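You operate a simulated robot arm through the tools that you are given. There is no shell and no other tool. Be economical: measure what you need, move in short steps, check, and stop when the job is done.

Carry out the task below with a simulated two-armed robot. There is one attempt and no reset: what you move stays moved.

JOB
Hold the flange adapter steady and scour its top flange clean with the pad from the table drawer.
Fine: put the pad back in the drawer and shut it; the adapter stays where it stands. Where these are worked on the way, their far stop is far enough and under half their travel is too little: table drawer. What is to be rubbed or washed off counts as gone when no trace of it is left.

It is judged by the outcome, as a careful person would: the job done as asked, and still so three seconds after it is handed in. It fails if anything else is knocked over, pushed out of place, dropped, spilled or broken.

ROBOT AND FRAMES
Two 6-joint arms with two-finger parallel grippers on one trunk, on a base that drives. Base frame: it is fixed to the floor where the robot stands at the start and does not move with it; the origin is under the middle of the robot, x ahead of it, y to its left, z up. Units: mm, rad, N and s.
The left shoulder is at the start at [60, 187, 1037], the right one opposite. With the tool pointing down near the work surface each hand reaches from about 260 to 620 mm from the robot's upright axis, wherever it stands, measured 20 degrees to its own side. Places, roughly: flange adapter (6x6x13 cm) [600, 100, 900]; inside of the table drawer [700, 200, 800]; table drawer [600, 100, 800]. Payload 1.57 kg a hand.
Tool frame (each hand has its own): the origin (TCP) lies between the finger pads and is the grasp point; the fingertips stand 30 mm ahead of it; z points along the fingers, y is the line along which they close. Largest opening 110 mm; finger width 24, thickness 12; the body of the gripper, 48 by 112 mm, starts 78 mm behind the TCP.
Orientation is that of the tool frame in the base frame, as a unit quaternion [x, y, z, w]. With the fingers straight down and closing along the base's y, the tool's x points along the base's -x, its y along +y and its z along -z.

CONTROLS
- The arms move only by the tool nudge_tool. It takes "left_plan", "right_plan" or both (then of equal length, played together; a hand with none holds still); each is a list of rows, each a list of 7 numbers: the shift along the tool's x, y, z in mm, then the turn, a rotation vector about the tool's x, y, z in rad, then the gripper command, from -1 (shut) to 1 (fully open), values between in proportion. In form: [[tx, ty, tz, ax, ay, az, fingers], ...]. A call has 1 to 12 rows; each row shifts and turns the commanded pose from where the row before left it, along the tool's axes as they then stand. Rows are played at 5 a second. More than 50 mm and 0.15 rad between two rows, or a gripper value outside its range, and nothing of the call is played. Where a pose cannot be reached the arm comes as near as it can. A force on the tool above 50 N (or 10 N above the force at the start of the call, whichever is more), or a blocked arm, ends the call early, and 0.2 s more pass. The fingers move at their own pace (about 153 mm/s each) and stop on an object; they squeeze with about 23 N. The grip force told is the motor's: it shows also when the fingers shut on nothing. Time passes only in rows, and 0.2 s behind the last, so rows that do not move let the fingers close. It gives the time, the measured TCP pose, the force on the tool (base axes), the opening and the grip force at its end, in the units of the frame above (readings bear some noise), with the torque about the TCP (base axes, N m) and any sound that the robot's microphone picked up, and new pictures: "pictures" is both (left out), scene, wrist or none (wrist: the cameras of the hands that moved).
- Cameras (640 x 400 px; columns grow to the right, rows downward): "scene" is now at [20.9, -2.2, 1582.7]; the picture's right is [0.03, -1.00, 0.00], its down [-0.74, -0.02, -0.67] and it looks along [0.67, 0.02, -0.74] (base axes); focal length 249 px, centre (320, 200). "left" rides on the left gripper at [70, -16, -141] in its tool frame; the picture's right is [0.23, 0.97, 0.00], its down [-0.86, 0.20, -0.48] and it looks along [-0.47, 0.11, 0.88] (tool axes); focal length 222 px, centre (320, 200). "right" rides on the right gripper at [70, 16, -141] in its tool frame; the picture's right is [-0.23, 0.97, 0.00], its down [-0.86, -0.20, -0.48] and it looks along [-0.47, -0.11, 0.88] (tool axes); focal length 222 px, centre (320, 200).
- lift_body(by): slides the trunk up (or, below 0, down) by that many mm; the arms and the scene camera ride with it, the base frame stays. It gives what a move gives, with no picture.
- steer(legs): drives the robot by 1 to 6 legs, each [ahead, left, turn to the left] in mm, mm and rad, along the robot's own axes; the way and the turn of a leg run together, so that a leg with both is an arc; at most 1500 mm and 3.142 rad a leg. The arms and the cameras ride along, it lands a little off, and it stops where it bumps. It gives what a move gives, and a new picture of the scene camera.
- aim_head(pan, tilt): turns the head with the scene camera to pan (to the left, within 1.501 rad either way) and tilt (down, from -0.506 to 1.204), counted from straight ahead of the robot. It gives what a move gives, and a new picture of the scene camera.
- probe_pixels(camera, pixels): there is no depth. For up to 12 entries [column, row, z] of the newest picture of that camera ("zoom" is the newest enlarged one), the place [x, y] in the base frame at which the ray of that pixel passes the height z, good to about 3 mm. It takes no simulated time.
- enlarge(camera, box): a new picture of the part [left, top, right, bottom] of that camera's present view, enlarged. It takes no simulated time.
- sign_off(): hands the job in; it is judged then, once.

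Keep the steps short. Do not move on a guess: measure, check each grasp and each placing, and mend mistakes. In all there are 80 turns and 260 pictures (those below and enlarged ones count). Leave the grippers open and the arms clear of the work at the hand-in unless told otherwise, and finish with a single line.

The tools are called after "Call:" as a command line: name --argument value ..., lists and objects as JSON in quotes. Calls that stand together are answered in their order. nudge_tool: Moves the arms, as the interface text tells. Its arguments: {"type":"object","properties":{"left_plan":{"type":"array","items":{"type":"array","items":{"type":"number"}}},"right_plan":{"type":"array","items":{"type":"array","items":{"type":"number"}}},"pictures":{"type":"string","enum":["both","scene","wrist","none"]}},"required":[]} The other tools are called the same way: lift_body (by) slides the trunk up or down; steer (legs) drives the base; aim_head (pan, tilt) turns the head that bears the scene camera; probe_pixels (camera, pixels) gives the place at which the rays of pixels pass given heights; enlarge (camera, box) takes an enlarged picture of a part of a camera's view; sign_off () hands the job in.

At the start:

```text
time: 0.0
left_tool_pos: [406.5, 234.2, 1276.6]
left_tcp_rot: [0.0, 1.0, 0.0, 0.0]
left_force: [0.9, 0.1, 0.5]
left_torque: [0.02, -0.01, -0.01]
left_opening: 110.2
left_grip_force: 0.1
right_tool_pos: [419.4, -176.0, 1274.8]
right_tcp_rot: [0.0, 1.0, 0.0, 0.001]
right_force: [0.3, 0.3, 0.1]
right_torque: [0.0, 0.0, -0.03]
right_opening: 109.9
right_grip_force: 0.1
trunk travel left (down, up): [-665.0, 325.0]
robot x, y, heading: [0.6, -0.6, 0.001]
head pan, tilt: [0.028, 0.833]
```

scene: 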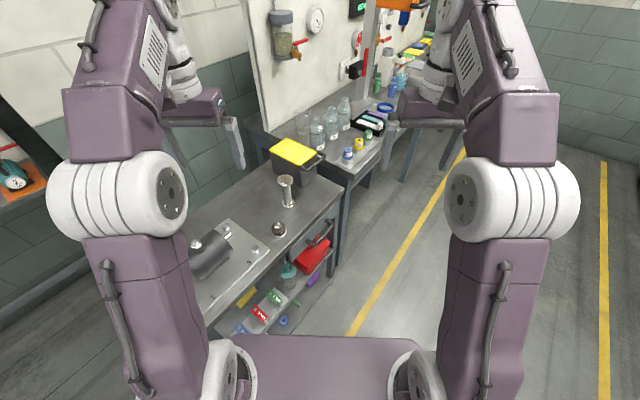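
right: 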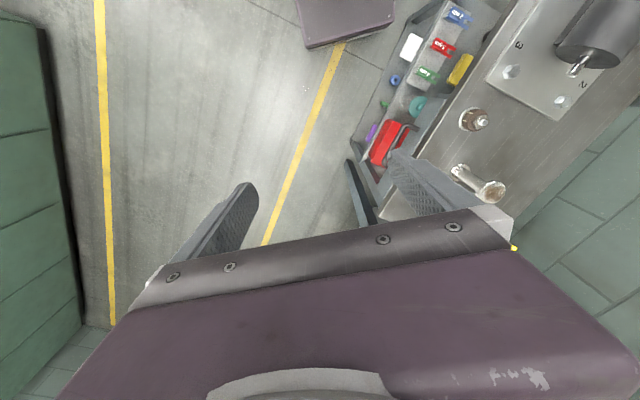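
left: 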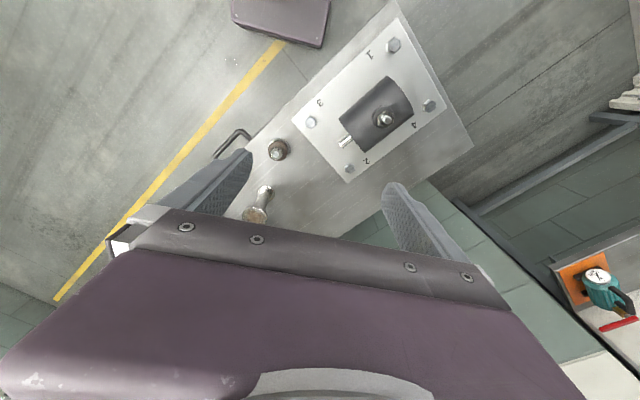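

I see a table set at an angle, with an adapter standing near pixel (287,190). I'll enlarge the scene and probe some points.

Call:
enlarge --camera "scene" --box '[180, 120, 380, 340]'

Call:
probe_pixels --camera "scene" --pixels '[[288, 206, 765], [285, 180, 895], [278, 232, 765], [342, 200, 765], [206, 324, 765], [317, 232, 700], [260, 140, 765]]'

```text
1.82 times, centred on (280, 230) of scene
```

zoom: 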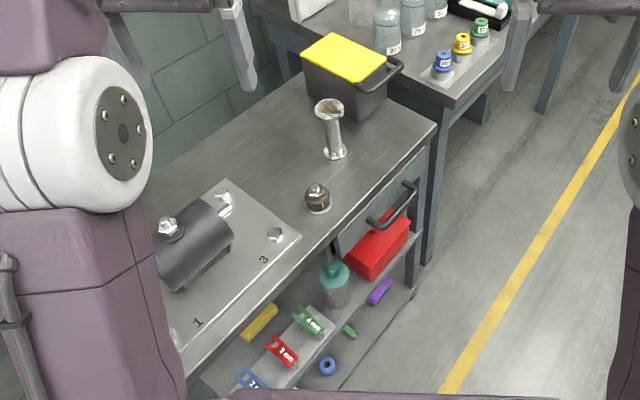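

```text
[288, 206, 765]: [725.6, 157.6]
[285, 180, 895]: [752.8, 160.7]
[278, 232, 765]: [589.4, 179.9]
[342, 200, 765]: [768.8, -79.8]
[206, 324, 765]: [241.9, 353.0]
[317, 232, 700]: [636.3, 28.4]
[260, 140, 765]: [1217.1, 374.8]
```

The adapter is at about (735,158) and the table edge runs along (-0.77,0.64). The drawer handle is near (610,15). I'll drive round to face the drawer squarely, at about 550 mm from it.

Call:
steer --legs '[[0, -430, 0], [250, 0, 0], [0, 0, 0.883]]'

```text
time: 6.3
left_tool_pos: [336.4, 25.1, 1277.1]
left_tcp_rot: [-0.417, 0.909, -0.001, 0.0]
left_force: [-0.3, -0.2, -0.9]
left_torque: [-0.02, 0.01, 0.03]
left_opening: 109.9
left_grip_force: 0.0
right_tool_pos: [656.5, -236.0, 1273.4]
right_tcp_rot: [-0.416, 0.909, 0.0, 0.0]
right_force: [-0.5, 0.3, -0.2]
right_torque: [-0.03, 0.05, 0.03]
right_opening: 110.0
right_grip_force: 0.1
trunk travel left (down, up): [-665.0, 325.0]
robot x, y, heading: [248.0, -436.9, 0.859]
head pan, tilt: [0.028, 0.833]
```

scene: 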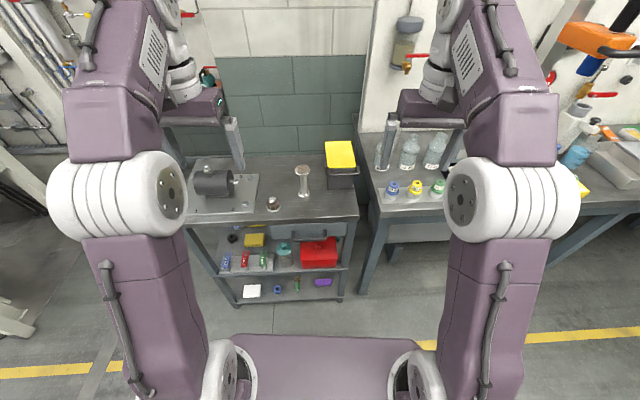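

Call:
enlarge --camera "scene" --box '[220, 130, 380, 310]'

Call:
probe_pixels --camera "scene" --pixels '[[305, 195, 765], [302, 170, 895], [358, 217, 765], [188, 226, 765], [272, 208, 765], [297, 238, 700], [327, 238, 700], [340, 188, 765]]'

```text
2.22 times, centred on (300, 220) of scene
```

zoom: 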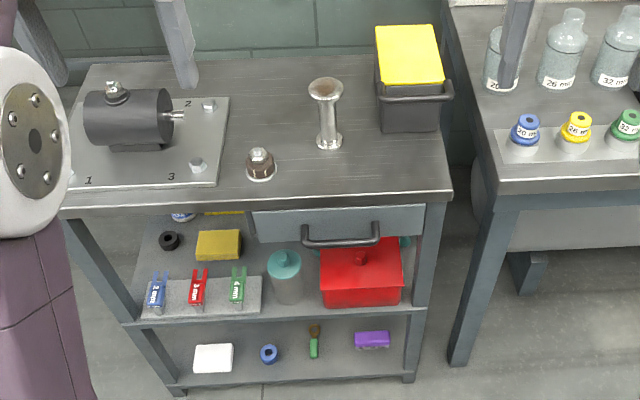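

```text
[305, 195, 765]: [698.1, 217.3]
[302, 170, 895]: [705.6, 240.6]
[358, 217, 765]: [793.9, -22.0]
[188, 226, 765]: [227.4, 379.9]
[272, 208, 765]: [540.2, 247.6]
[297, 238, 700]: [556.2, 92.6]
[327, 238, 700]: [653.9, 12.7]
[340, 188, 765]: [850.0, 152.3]
```

Triangulating from the first and second views puts the table top near z=868, not 765. I'll probe again at that height.

Call:
probe_pixels --camera "scene" --pixels '[[304.5, 195, 868], [302, 170, 998], [359, 217, 868], [188, 226, 868], [272, 208, 868], [297, 238, 800], [327, 238, 800], [273, 227, 820], [353, 223, 820], [258, 155, 868], [352, 178, 868]]'

Call:
enlarge --camera "scene" --box '[270, 150, 350, 200]'

Call:
enlarge --camera "left" --box '[0, 0, 640, 400]'

Call:
enlarge --camera "right" --box '[0, 0, 640, 400]'

```text
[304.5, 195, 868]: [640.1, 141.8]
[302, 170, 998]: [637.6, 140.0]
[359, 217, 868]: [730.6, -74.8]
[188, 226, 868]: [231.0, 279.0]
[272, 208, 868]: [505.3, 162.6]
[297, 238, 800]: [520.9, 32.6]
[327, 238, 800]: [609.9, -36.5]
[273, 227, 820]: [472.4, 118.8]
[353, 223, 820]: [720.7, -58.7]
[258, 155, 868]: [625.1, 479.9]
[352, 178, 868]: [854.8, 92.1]
```

```text
8.00 times, centred on (310, 175) of scene
```

zoom: 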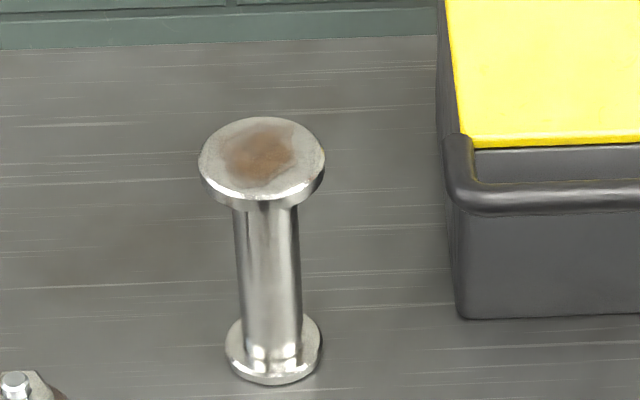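

```text
1.00 times, centred on (320, 200) of left
```

zoom: 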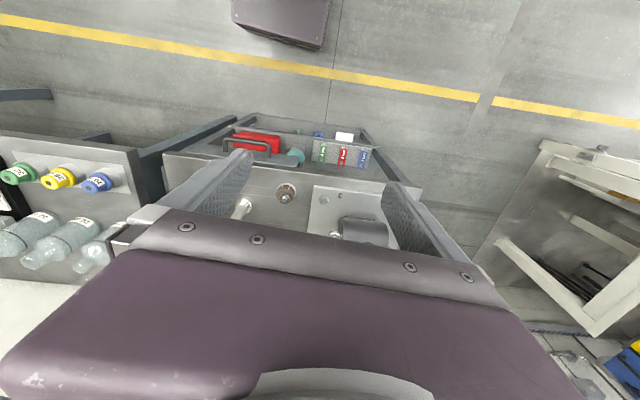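

```text
1.00 times, centred on (320, 200) of right
```

zoom: 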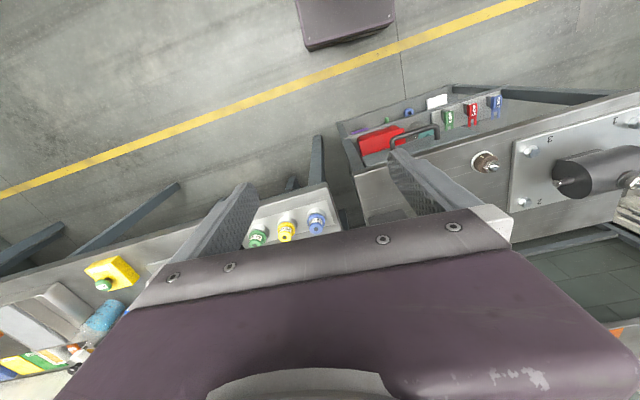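

The table front runs along (-0.82,0.58), so the square heading is about 0.955. The handle bar is at about (565,-2), z≈800. I'll turn the rest of the way and shift left 70 mm so the right hand faces the handle.

Call:
steer --legs '[[0, 0, 0.096], [0, 70, 0]]'

Call:
enlarge --camera "scene" --box '[260, 190, 420, 290]'

```text
time: 7.8
left_tool_pos: [236.5, 68.7, 1277.1]
left_tcp_rot: [-0.459, 0.889, 0.001, 0.0]
left_force: [-0.2, 0.4, 0.1]
left_torque: [-0.02, 0.02, 0.0]
left_opening: 109.9
left_grip_force: 0.0
right_tool_pos: [580.7, -157.6, 1272.5]
right_tcp_rot: [-0.459, 0.889, 0.0, 0.001]
right_force: [0.4, -0.7, 0.8]
right_torque: [0.0, 0.01, 0.0]
right_opening: 110.1
right_grip_force: 0.1
trunk travel left (down, up): [-665.0, 325.0]
robot x, y, heading: [192.6, -395.8, 0.96]
head pan, tilt: [0.028, 0.833]
```

scene: 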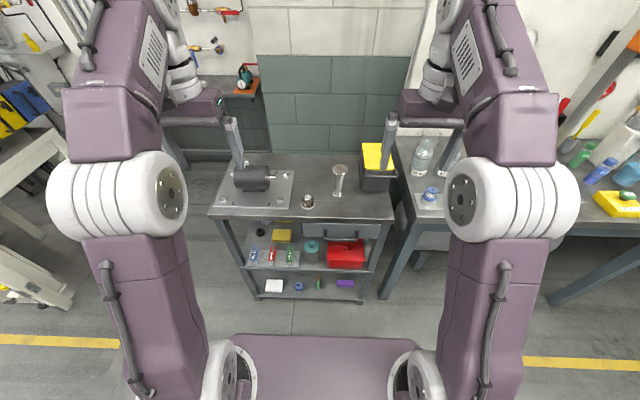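

```text
4.00 times, centred on (340, 240) of scene
```

zoom: 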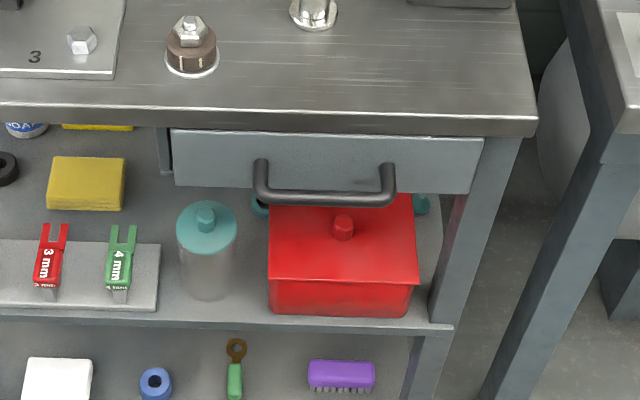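

Call:
probe_pixels --camera "zoom" --pixels '[[537, 116, 868], [2, 103, 868], [172, 132, 840], [175, 185, 790], [175, 185, 770], [475, 138, 840], [470, 193, 780], [325, 198, 800], [325, 198, 810], [325, 198, 790], [262, 162, 810], [318, 28, 868]]'

```text
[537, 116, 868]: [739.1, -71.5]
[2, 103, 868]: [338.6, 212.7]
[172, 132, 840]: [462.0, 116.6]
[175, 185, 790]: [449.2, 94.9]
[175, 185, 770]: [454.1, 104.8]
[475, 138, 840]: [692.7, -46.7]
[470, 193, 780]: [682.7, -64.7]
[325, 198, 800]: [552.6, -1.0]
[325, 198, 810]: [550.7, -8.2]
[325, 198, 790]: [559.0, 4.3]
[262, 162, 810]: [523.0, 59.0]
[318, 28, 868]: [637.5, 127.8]
```

The bar's centre is at about u=329 outward of the edge line (u=369), z≈787. I'll twist the right hand 90° so it closes along the pull direction, while coming down in front of the table.

Call:
nudge_tool --right_plan '[[0, 0, 30, 0, 0, 0.15, -0.3], [0, 0, 30, 0, 0, 0.15, -0.3], [0, 0, 30, 0, 0, 0.15, -0.3], [0, 0, 30, 0, 0, 0.15, -0.3], [0, 0, 30, 0, 0, 0.15, -0.3], [0, 0, 30, 0, 0, 0.15, -0.3], [0, 0, 30, 0, 0, 0.15, -0.3], [0, 0, 30, 0, 0, 0.15, -0.3], [0, 0, 30, 0, 0, 0.15, -0.3], [0, 0, 30, 0, 0, 0.15, -0.3], [0, 0, 30, 0, 0, 0.07, -0.3], [0, 0, 0, 0, 0, 0, -0.3]]'

```text
time: 10.4
left_tool_pos: [236.0, 70.5, 1276.4]
left_tcp_rot: [-0.46, 0.888, -0.001, 0.0]
left_force: [-0.1, -0.2, 0.9]
left_torque: [0.02, -0.01, 0.03]
left_opening: 109.9
left_grip_force: 0.1
right_tool_pos: [580.3, -157.6, 943.9]
right_tcp_rot: [0.303, 0.953, -0.001, -0.001]
right_force: [-0.5, -0.4, -0.3]
right_torque: [0.02, 0.02, -0.01]
right_opening: 38.2
right_grip_force: 0.1
trunk travel left (down, up): [-665.0, 325.0]
robot x, y, heading: [191.9, -398.6, 0.957]
head pan, tilt: [0.028, 0.833]
```

scene: 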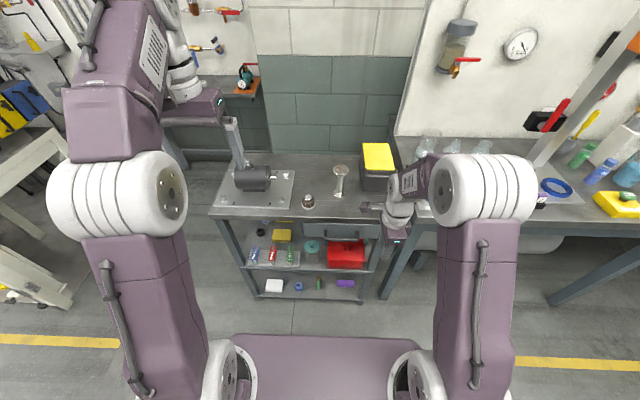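
right: 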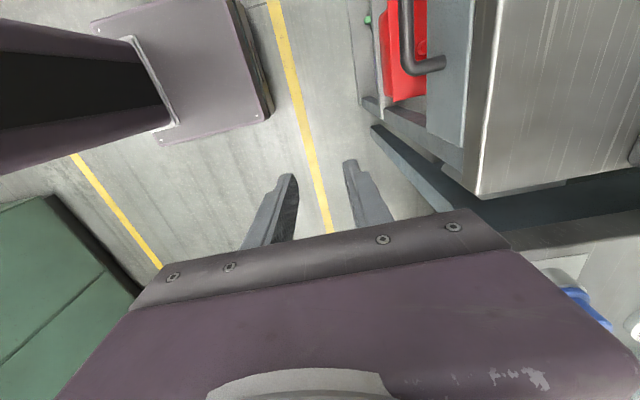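

Next I move 112 mm left and 100 mm toward the table at this height, then check against the handle.

Call:
nudge_tool --right_plan '[[40, 0, 0, 0, 0, 0, -0.3], [40, 0, 0, 0, 0, 0, -0.3], [32, 20, 0, 0, 0, 0, -0.3], [0, 40, 0, 0, 0, 0, -0.3], [0, 40, 0, 0, 0, 0, -0.3], [0, 0, 10, 0, 0, 0, -0.3], [0, 0, 0, 0, 0, 0, -0.3]]'

Call:
enlarge --camera "right" --box '[220, 0, 540, 240]'

Call:
enlarge --camera "scene" --box '[280, 180, 440, 280]'

```text
time: 12.0
left_tool_pos: [234.9, 71.2, 1277.1]
left_tcp_rot: [-0.459, 0.888, 0.0, 0.0]
left_force: [0.1, -0.6, 0.4]
left_torque: [0.03, 0.04, 0.02]
left_opening: 109.9
left_grip_force: 0.1
right_tool_pos: [546.2, -8.8, 933.8]
right_tcp_rot: [0.302, 0.953, 0.0, 0.001]
right_force: [-0.2, -0.3, 1.0]
right_torque: [0.0, -0.02, 0.05]
right_opening: 38.5
right_grip_force: 0.0
trunk travel left (down, up): [-665.0, 325.0]
robot x, y, heading: [193.1, -395.0, 0.957]
head pan, tilt: [0.028, 0.833]
```

scene: 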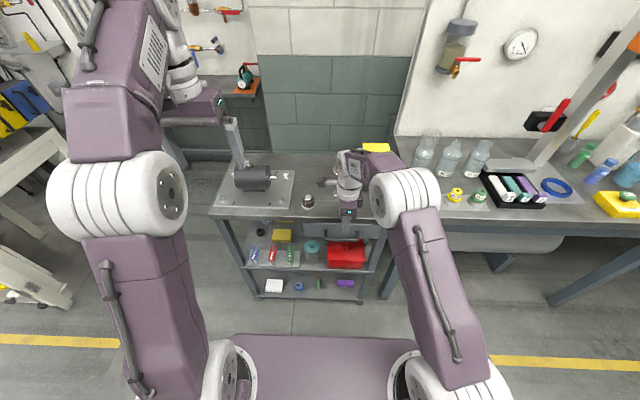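
right: 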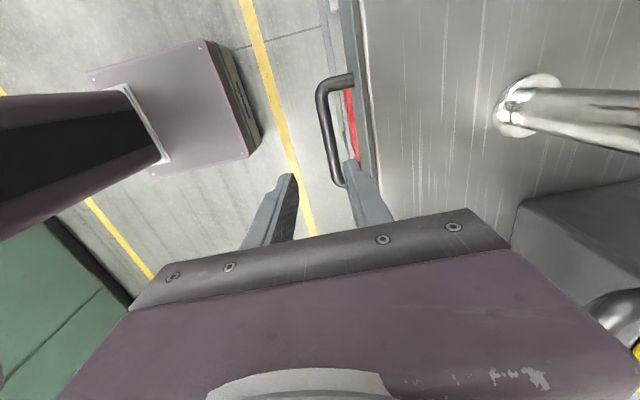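

```text
1.67 times, centred on (380, 120) of right
```

zoom: 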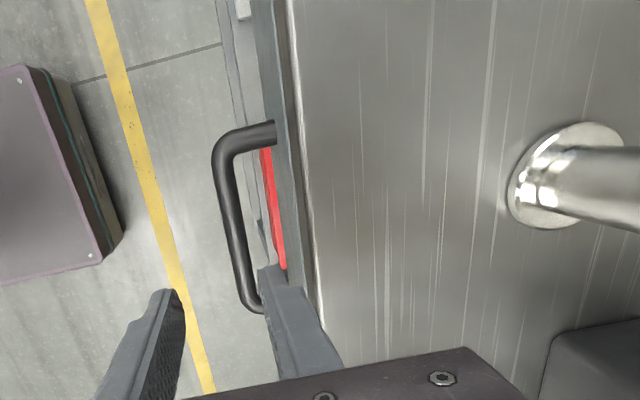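

```text
4.00 times, centred on (360, 230) of scene
```

zoom: 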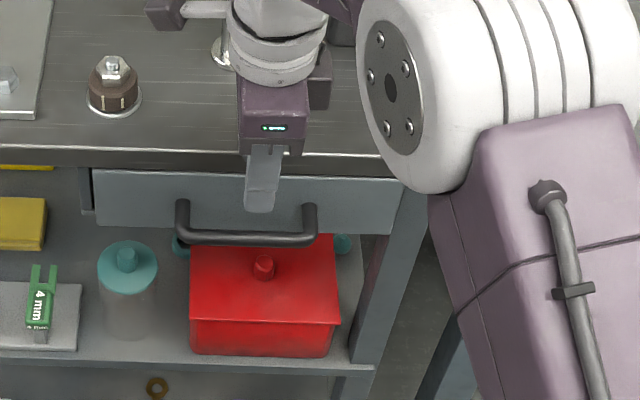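

Call:
probe_pixels --camera "right" --pixels '[[327.8, 135, 787], [327.8, 135, 770], [327.8, 135, 805], [317.6, 96, 787], [335.6, 177, 787], [364, 2, 868], [382, 190, 868], [351, 95, 787], [358, 135, 830]]'

```text
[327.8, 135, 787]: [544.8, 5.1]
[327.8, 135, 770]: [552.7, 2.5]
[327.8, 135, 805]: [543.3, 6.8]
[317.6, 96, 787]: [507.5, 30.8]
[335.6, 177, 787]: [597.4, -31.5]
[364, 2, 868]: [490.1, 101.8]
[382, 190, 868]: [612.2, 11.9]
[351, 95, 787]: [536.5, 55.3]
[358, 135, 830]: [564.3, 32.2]
```

The bar lies at u≈319.5 and the TCP at u≈309, with v matching. I'll shift 10 mm forward, narrow the fingers slightly, and lower them so one goes behind the bar.

Call:
nudge_tool --right_plan '[[0, 10.5, 0, 0, 0, 0, -0.42], [0, 0, 30, 0, 0, 0, -0.42], [0, 0, 30, 0, 0, 0, -0.42], [0, 0, 25, 0, 0, 0, -0.42], [0, 0, 20, 0, 0, 0, -0.42], [0, 0, 0, 0, 0, 0, -0.42]]'

Call:
enlarge --camera "scene" --box '[300, 190, 400, 260]'

Call:
enlarge --camera "right" --box '[240, 60, 440, 240]'

```text
time: 13.4
left_tool_pos: [235.9, 70.4, 1276.5]
left_tcp_rot: [-0.46, 0.888, 0.001, 0.001]
left_force: [0.0, 0.3, 0.5]
left_torque: [-0.01, 0.0, 0.0]
left_opening: 110.1
left_grip_force: 0.0
right_tool_pos: [550.2, -2.5, 829.0]
right_tcp_rot: [0.302, 0.953, 0.0, 0.001]
right_force: [-0.1, -0.2, 0.0]
right_torque: [-0.01, -0.01, 0.0]
right_opening: 31.9
right_grip_force: 0.1
trunk travel left (down, up): [-665.0, 325.0]
robot x, y, heading: [193.3, -398.6, 0.95]
head pan, tilt: [0.028, 0.833]
```

scene: 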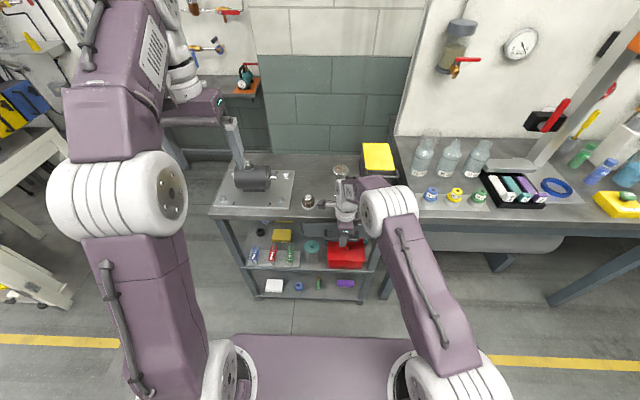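
right: 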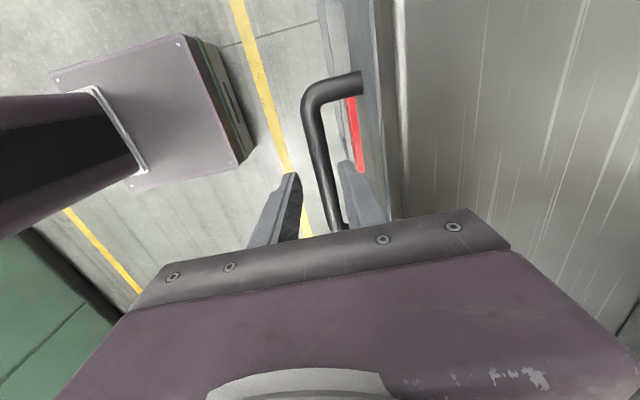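

```text
5.71 times, centred on (350, 225) of scene
```

zoom: 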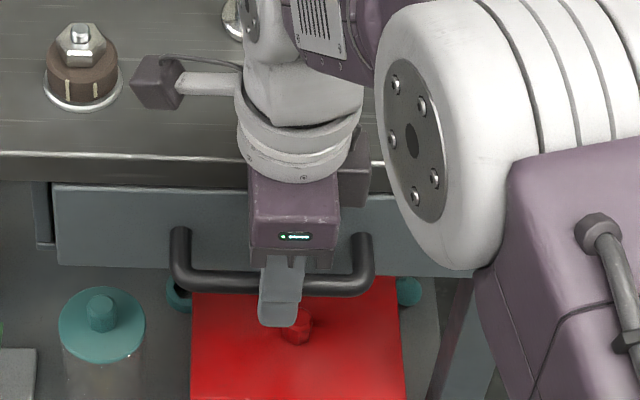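

```text
2.22 times, centred on (340, 150) of right
```

zoom: 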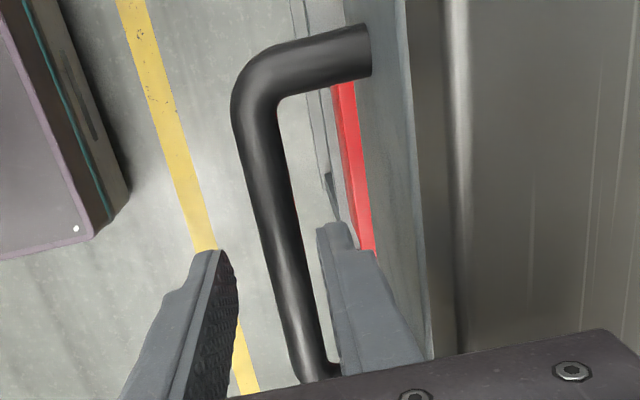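

The fingers straddle the bar, so I go 20 mm lower and close.

Call:
nudge_tool --right_plan '[[0, 0, 10, 0, 0, 0, -0.42], [0, 0, 10, 0, 0, 0, -0.42], [0, 0, 0, 0, 0, 0, -1], [0, 0, 0, 0, 0, 0, -1], [0, 0, 0, 0, 0, 0, -1]]' --pictures "wrist"

```text
time: 14.6
left_tool_pos: [234.8, 71.2, 1276.4]
left_tcp_rot: [-0.459, 0.888, 0.0, 0.0]
left_force: [-0.4, 0.3, -0.1]
left_torque: [-0.02, 0.0, 0.01]
left_opening: 109.9
left_grip_force: 0.1
right_tool_pos: [550.7, -1.4, 809.5]
right_tcp_rot: [0.302, 0.953, 0.0, -0.001]
right_force: [-0.2, 0.7, 1.6]
right_torque: [0.15, 0.19, 0.06]
right_opening: 14.7
right_grip_force: 30.7
trunk travel left (down, up): [-665.0, 325.0]
robot x, y, heading: [191.9, -397.0, 0.949]
head pan, tilt: [0.028, 0.833]
```

right: 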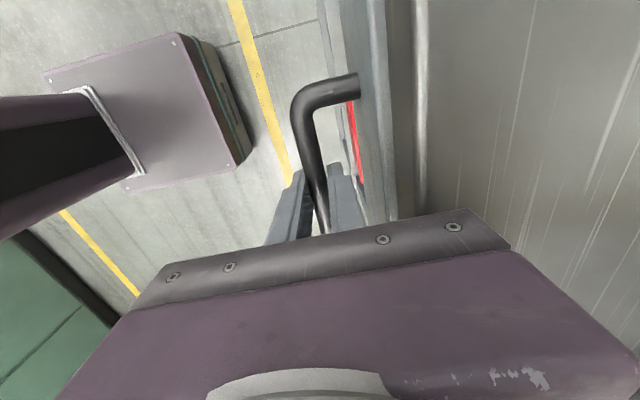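

The grip is on the bar (14.7 mm). I'll pull the drawer out in steps along -u.

Call:
nudge_tool --right_plan '[[0, -20, 0, 0, 0, 0, -1], [0, -25, 0, 0, 0, 0, -1], [0, -25, 0, 0, 0, 0, -1], [0, -25, 0, 0, 0, 0, -1], [0, -25, 0, 0, 0, 0, -1], [0, -25, 0, 0, 0, 0, -1], [0, 0, 0, 0, 0, 0, -1]]'

```text
time: 16.2
left_tool_pos: [234.3, 73.8, 1275.4]
left_tcp_rot: [-0.46, 0.888, -0.001, -0.001]
left_force: [-0.4, -0.7, 0.0]
left_torque: [-0.02, -0.02, 0.04]
left_opening: 110.1
left_grip_force: 0.1
right_tool_pos: [465.8, -119.8, 809.6]
right_tcp_rot: [0.302, 0.953, 0.0, 0.001]
right_force: [-14.7, 8.8, -17.8]
right_torque: [0.14, 0.24, 0.01]
right_opening: 14.8
right_grip_force: 30.8
trunk travel left (down, up): [-665.0, 325.0]
robot x, y, heading: [187.6, -397.8, 0.952]
head pan, tilt: [0.028, 0.833]
```

scene: 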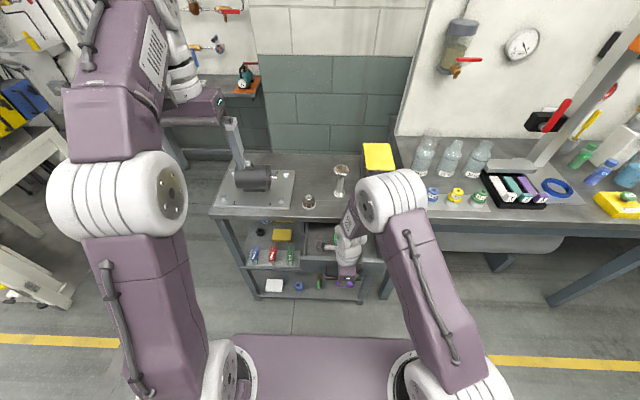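
right: 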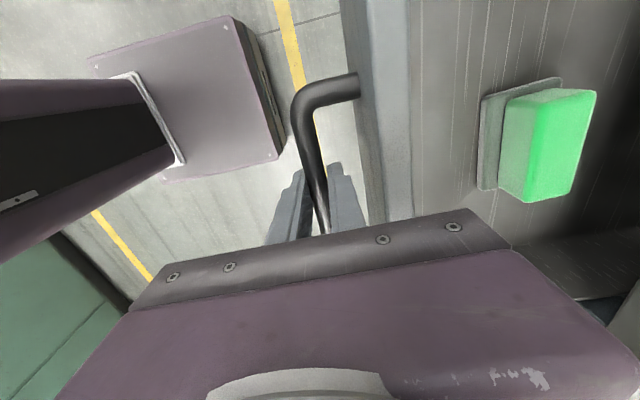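

The drawer is open 146 mm, and I can see a green pad with a grey face beneath it. I'll pull a bit further to find the stop.

Call:
nudge_tool --right_plan '[[0, -15, 0, 0, 0, 0, -1], [0, -15, 0, 0, 0, 0, -1], [0, -15, 0, 0, 0, 0, -1], [0, -15, 0, 0, 0, 0, -1], [0, 0, 0, 0, 0, 0, -1]]'

```text
time: 17.4
left_tool_pos: [232.8, 72.7, 1275.8]
left_tcp_rot: [-0.46, 0.888, -0.001, 0.001]
left_force: [-0.8, 0.5, -0.4]
left_torque: [0.01, -0.01, 0.0]
left_opening: 110.1
left_grip_force: 0.0
right_tool_pos: [431.8, -167.0, 809.5]
right_tcp_rot: [0.302, 0.953, 0.001, 0.0]
right_force: [-6.6, 18.3, 13.6]
right_torque: [0.1, -0.05, 0.11]
right_opening: 14.3
right_grip_force: 30.2
trunk travel left (down, up): [-665.0, 325.0]
robot x, y, heading: [190.1, -395.8, 0.957]
head pan, tilt: [0.028, 0.833]
```

scene: 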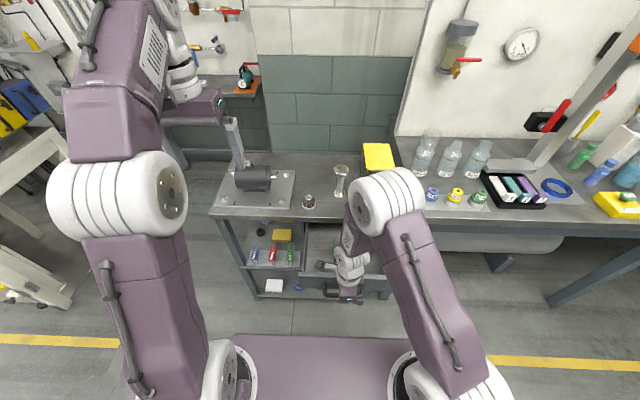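
right: 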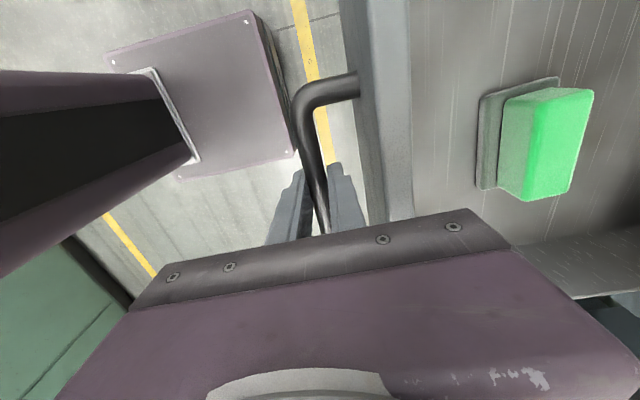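

Call:
nudge_tool --right_plan '[[0, -12, 0, 0, 0, 0, -1], [0, -12, 0, 0, 0, 0, -1], [0, -12, 0, 0, 0, 0, -1], [0, -12, 0, 0, 0, 0, -1], [0, 0, 0, 0, 0, 0, -1]]'

```text
time: 17.9
left_tool_pos: [240.0, 71.8, 1276.0]
left_tcp_rot: [-0.458, 0.889, 0.001, -0.002]
left_force: [-0.7, -0.1, -0.2]
left_torque: [0.03, -0.02, 0.0]
left_opening: 109.7
left_grip_force: 0.0
right_tool_pos: [431.5, -167.8, 809.4]
right_tcp_rot: [0.304, 0.953, 0.016, -0.003]
right_force: [19.2, 10.9, -19.4]
right_torque: [-0.22, -0.51, 0.4]
right_opening: 14.7
right_grip_force: 30.8
trunk travel left (down, up): [-665.0, 325.0]
robot x, y, heading: [192.1, -394.3, 0.952]
head pan, tilt: [0.028, 0.833]
stopped in row 2 (right hand): the force on the tool passed its limit (the readings are from after the stop); the commanded pose is now the measured one
```

scene: 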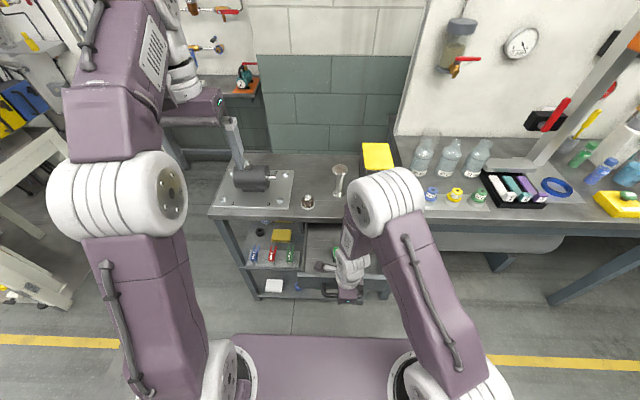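
right: 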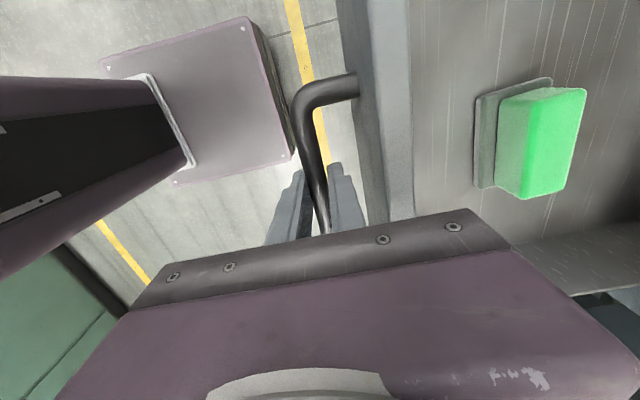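

The drawer reached its far stop after 207 mm of travel. I'll release the bar and rise straight up.

Call:
nudge_tool --right_plan '[[0, 0, 0, 0, 0, 0, -0.42], [0, 0, 0, 0, 0, 0, -0.42], [0, 0, -30, 0, 0, 0, -0.42], [0, 0, -40, 0, 0, 0, -0.42], [0, 0, -40, 0, 0, 0, -0.42], [0, 0, -40, 0, 0, 0, 0.2], [0, 40, 0, 0, 0, 0, 0.2], [0, 20, 0, 0, 0, 0, 0.2], [0, 0, 0, 0, 0, 0, 0.2]]'

Call:
enlarge --camera "right" --box '[300, 0, 620, 220]'

Call:
enlarge --camera "scene" --box '[280, 200, 400, 300]'

```text
time: 19.9
left_tool_pos: [234.8, 68.5, 1277.4]
left_tcp_rot: [-0.459, 0.888, 0.0, 0.0]
left_force: [-0.9, -1.0, -0.1]
left_torque: [-0.01, -0.01, -0.03]
left_opening: 109.9
left_grip_force: 0.0
right_tool_pos: [462.8, -126.5, 962.1]
right_tcp_rot: [0.304, 0.953, 0.013, -0.001]
right_force: [0.2, -0.4, 0.8]
right_torque: [0.01, 0.03, 0.0]
right_opening: 65.9
right_grip_force: 0.0
trunk travel left (down, up): [-665.0, 325.0]
robot x, y, heading: [190.5, -396.1, 0.955]
head pan, tilt: [0.028, 0.833]
```

scene: 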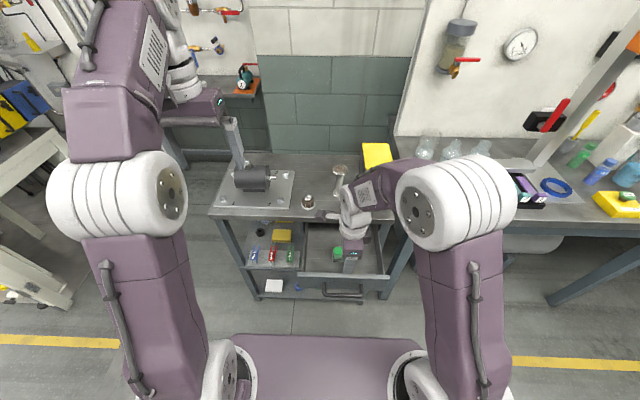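
right: 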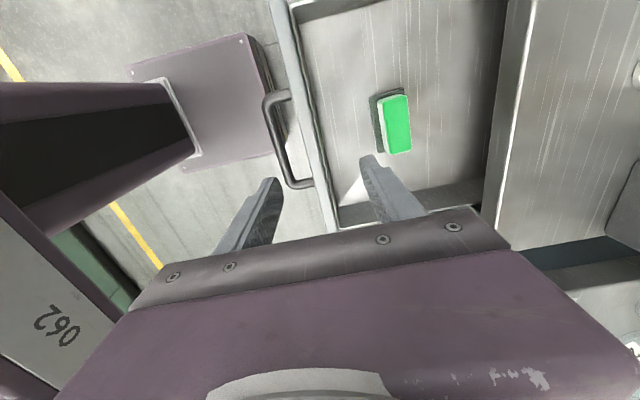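

```text
1.82 times, centred on (460, 110) of right
```

zoom: 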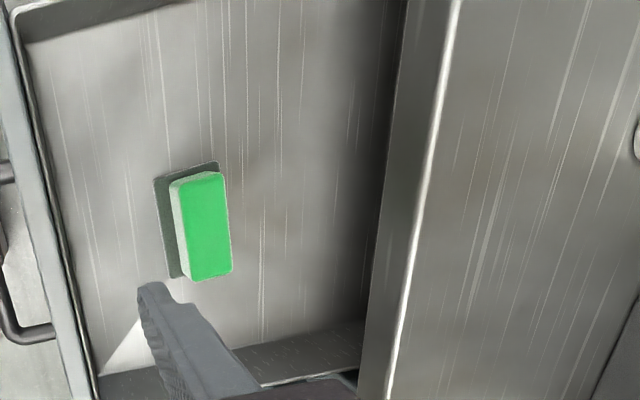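

```text
4.00 times, centred on (340, 250) of scene
```

zoom: 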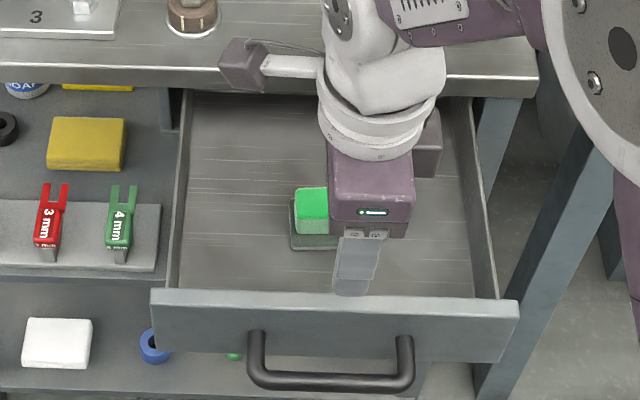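

The pad has a grey scouring base with a green block on top; the block's top is at about u≈270, v≈-455, z≈798. I'll correct the small tilt and move over it at z≈900 for a closer look.

Call:
nudge_tool --right_plan '[[0, 30, 0, 0.024, -0.01, 0, 0.2], [0, 40, 20, 0, 0, 0, 0.2], [-4, 30, 40, 0, 0, 0, 0.2], [0, 0, 0, 0, 0, 0, 0.2]]'

Call:
enlarge --camera "right" --box '[180, 40, 500, 240]'

Call:
enlarge --camera "scene" --box '[290, 200, 400, 290]'

```text
refused: row 3 steps farther than a row can; nothing moved
```

```text
2.00 times, centred on (340, 140) of right
```

zoom: 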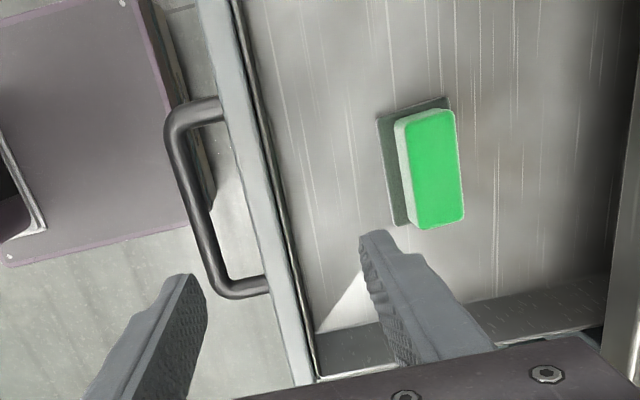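

```text
4.44 times, centred on (345, 245) of scene
```

zoom: 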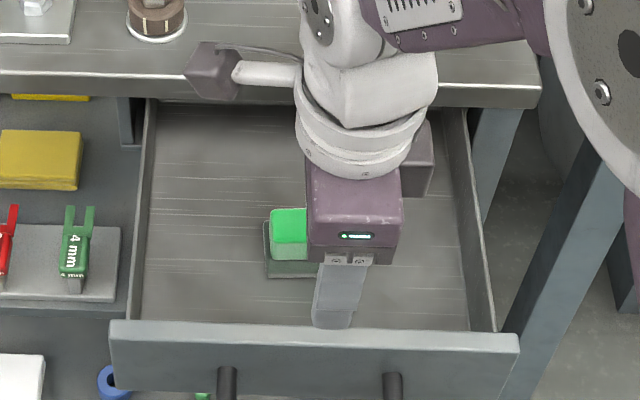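

Call:
nudge_tool --right_plan '[[0, 30, 0, 0.024, -0.01, 0, 0.2], [0, 40, 20, 0, 0, 0, 0.2], [-4, 25, 30, 0, 0, 0, 0.2], [0, 0, 10, 0, 0, 0, 0.2], [0, 0, 0, 0, 0, 0, 0.2]]'

Call:
enlarge --camera "right" --box '[180, 40, 500, 240]'

Call:
enlarge --camera "scene" --box '[290, 200, 400, 290]'

```text
time: 21.1
left_tool_pos: [236.4, 72.0, 1275.7]
left_tcp_rot: [-0.459, 0.889, 0.0, 0.0]
left_force: [-0.9, 0.0, -0.1]
left_torque: [0.01, -0.03, 0.01]
left_opening: 110.0
left_grip_force: 0.0
right_tool_pos: [522.4, -49.9, 900.6]
right_tcp_rot: [0.304, 0.953, 0.001, -0.001]
right_force: [-0.3, 0.1, -0.2]
right_torque: [0.03, 0.01, -0.01]
right_opening: 66.2
right_grip_force: 0.2
trunk travel left (down, up): [-665.0, 325.0]
robot x, y, heading: [193.2, -397.3, 0.955]
head pan, tilt: [0.028, 0.833]
```

scene: 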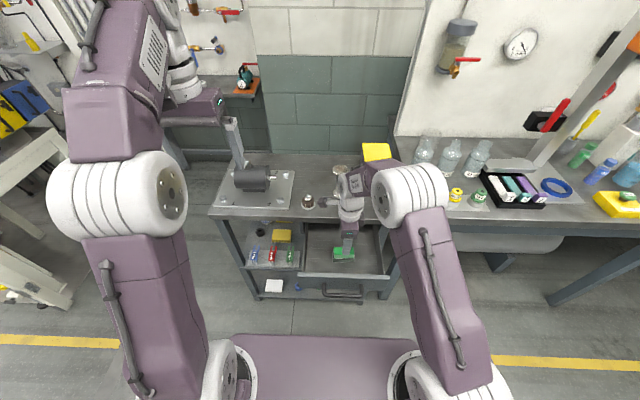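
right: 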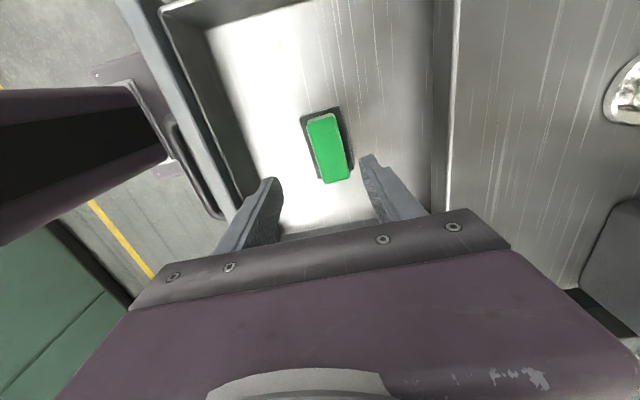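

```text
2.00 times, centred on (340, 140) of right
```

zoom: 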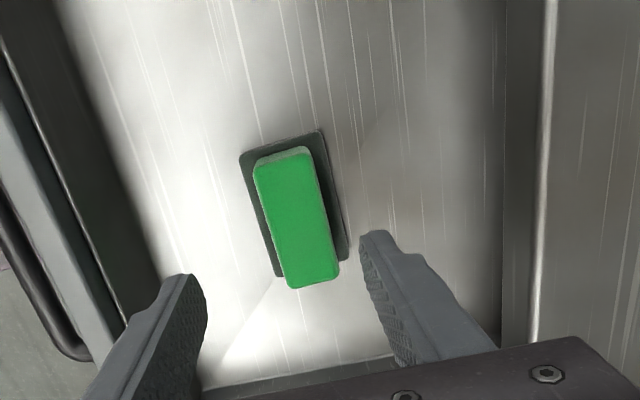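

```text
4.44 times, centred on (345, 245) of scene
```

zoom: 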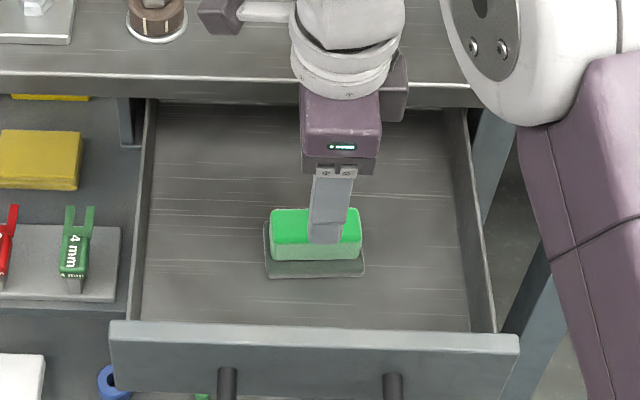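

Call:
probe_pixels --camera "right" --pixels '[[328, 149, 800], [328, 149, 780], [327.5, 142.5, 760], [300.5, 119, 760], [339, 105, 760], [354, 167.5, 760], [306.5, 123, 795], [334, 115, 795], [349, 175, 795], [324, 183, 795]]'

Call:
probe_pixels --camera "scene" --pixels '[[344.1, 251.1, 800], [344.1, 251.1, 780], [344.1, 251.1, 760], [343.4, 259, 760], [343.4, 259, 740], [332.7, 262.6, 750], [354.7, 262, 750], [334, 247.5, 795], [354.5, 247, 795]]'

```text
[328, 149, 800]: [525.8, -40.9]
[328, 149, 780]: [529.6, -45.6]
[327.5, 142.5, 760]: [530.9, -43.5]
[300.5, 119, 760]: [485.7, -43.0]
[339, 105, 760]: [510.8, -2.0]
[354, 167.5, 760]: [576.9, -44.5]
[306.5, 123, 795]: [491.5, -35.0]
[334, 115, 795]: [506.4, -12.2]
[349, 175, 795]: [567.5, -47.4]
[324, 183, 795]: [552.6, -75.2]
```

```text
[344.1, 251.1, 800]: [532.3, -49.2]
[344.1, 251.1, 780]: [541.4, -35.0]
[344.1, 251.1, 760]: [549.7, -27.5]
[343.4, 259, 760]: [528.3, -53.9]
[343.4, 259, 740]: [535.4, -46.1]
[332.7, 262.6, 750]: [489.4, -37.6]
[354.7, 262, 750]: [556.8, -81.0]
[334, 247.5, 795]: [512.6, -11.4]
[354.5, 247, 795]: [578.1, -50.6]
```

The green block is about 27×73 mm with its top at z≈790, centred at u≈270.5, v≈-455 and turned about 0.05 rad. I'll align and descend in steps to TCP z≈800, then close.

Call:
nudge_tool --right_plan '[[0, 9, 0, 0, 0, -0.045, 0.2], [0, 0, 30, 0, 0, 0, 0.2], [0, 0, 30, 0, 0, 0, 0.2], [0, 0, 25, 0, 0, 0, 0.2], [0, 0, 14, 0, 0, 0, 0.2], [0, 0, 0, 0, 0, 0, 0.2]]'

Call:
enlarge --camera "scene" --box '[300, 210, 390, 280]'

Call:
enlarge --camera "right" --box '[180, 40, 500, 240]'

```text
time: 22.5
left_tool_pos: [236.6, 71.0, 1276.9]
left_tcp_rot: [-0.459, 0.889, 0.0, 0.0]
left_force: [-0.4, -0.6, 0.5]
left_torque: [0.01, 0.02, 0.01]
left_opening: 109.6
left_grip_force: 0.0
right_tool_pos: [527.1, -42.1, 802.9]
right_tcp_rot: [0.282, 0.959, 0.0, -0.001]
right_force: [0.0, -1.0, -0.5]
right_torque: [0.0, -0.01, -0.02]
right_opening: 65.8
right_grip_force: 0.1
trunk travel left (down, up): [-665.0, 325.0]
robot x, y, heading: [194.2, -399.2, 0.953]
head pan, tilt: [0.028, 0.833]
```

scene: 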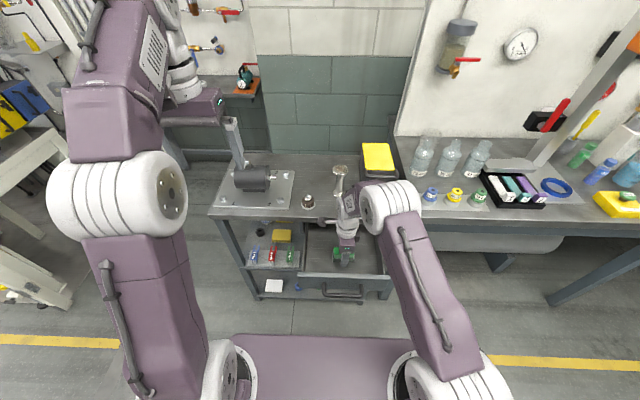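
right: 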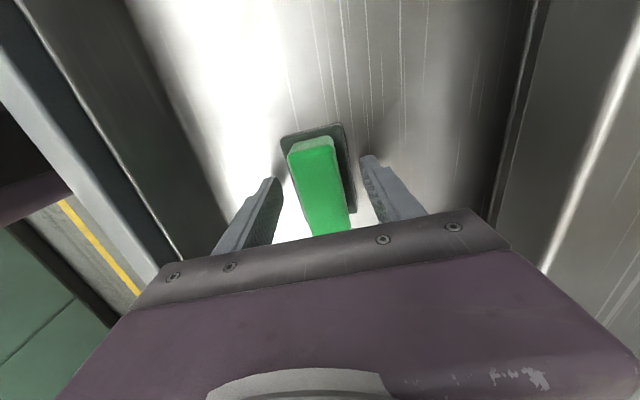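

```text
5.71 times, centred on (345, 245) of scene
```

zoom: 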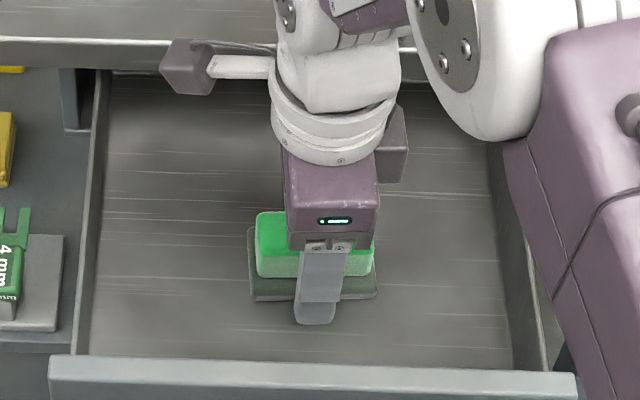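

```text
2.00 times, centred on (340, 140) of right
```

zoom: 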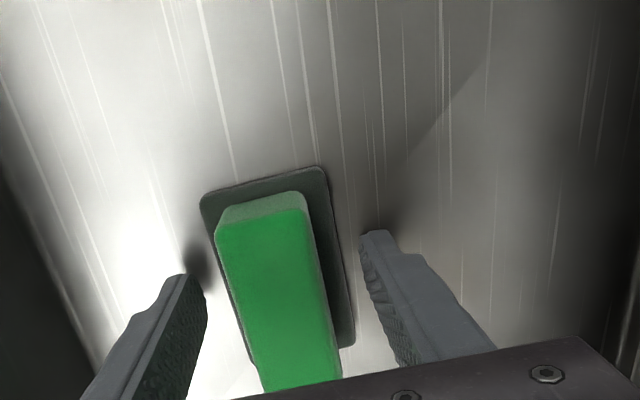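

The fingers straddle the block, so I correct a little more yaw and close.

Call:
nudge_tool --right_plan '[[0, -1.5, 3, 0, 0, -0.045, 0.2], [0, 0, 0, 0, 0, 0, -0.3], [0, 0, 0, 0, 0, 0, -0.7], [0, 0, 0, 0, 0, 0, -1], [0, 0, 0, 0, 0, 0, -1], [0, 0, 0, 0, 0, 0, -1]]'

Call:
enlarge --camera "scene" --box '[300, 210, 390, 280]'

Call:
enlarge --camera "right" --box '[180, 40, 500, 240]'

```text
time: 23.9
left_tool_pos: [236.6, 71.6, 1276.4]
left_tcp_rot: [-0.458, 0.889, 0.0, -0.001]
left_force: [0.6, 0.9, -1.1]
left_torque: [0.02, -0.01, 0.03]
left_opening: 109.9
left_grip_force: 0.0
right_tool_pos: [527.1, -44.1, 799.9]
right_tcp_rot: [0.261, 0.965, 0.001, -0.001]
right_force: [0.7, 0.4, 3.5]
right_torque: [0.04, -0.06, -0.03]
right_opening: 49.3
right_grip_force: 22.5
trunk travel left (down, up): [-665.0, 325.0]
robot x, y, heading: [191.4, -393.3, 0.954]
head pan, tilt: [0.028, 0.833]
```

scene: 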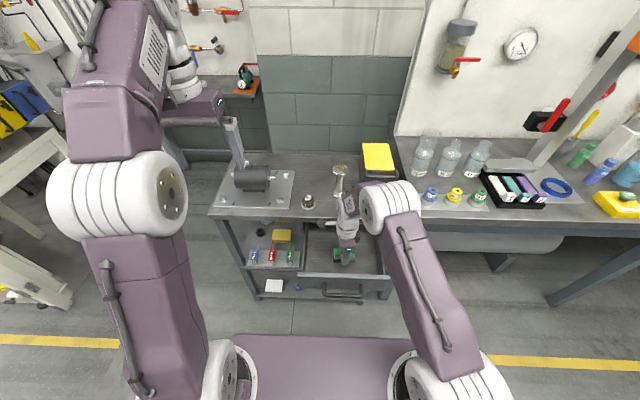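
right: 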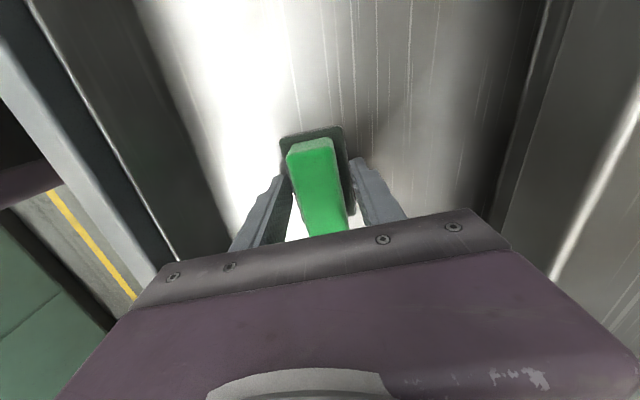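

```text
5.71 times, centred on (345, 245) of scene
```

zoom: 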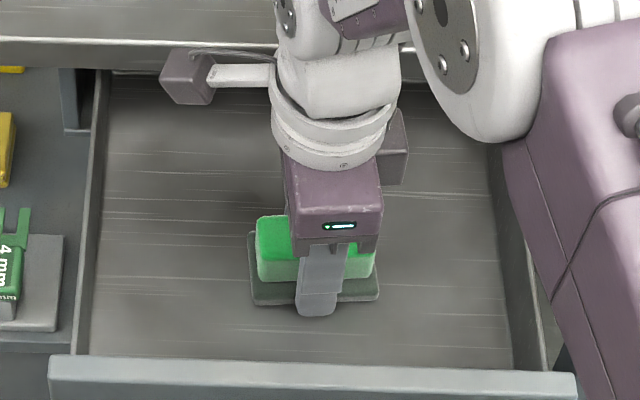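

```text
2.00 times, centred on (340, 140) of right
```

zoom: 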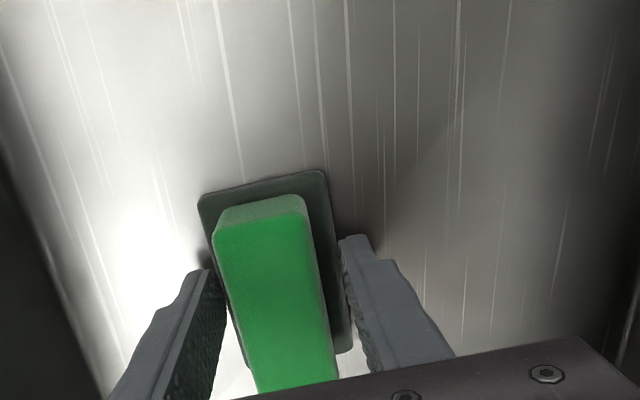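

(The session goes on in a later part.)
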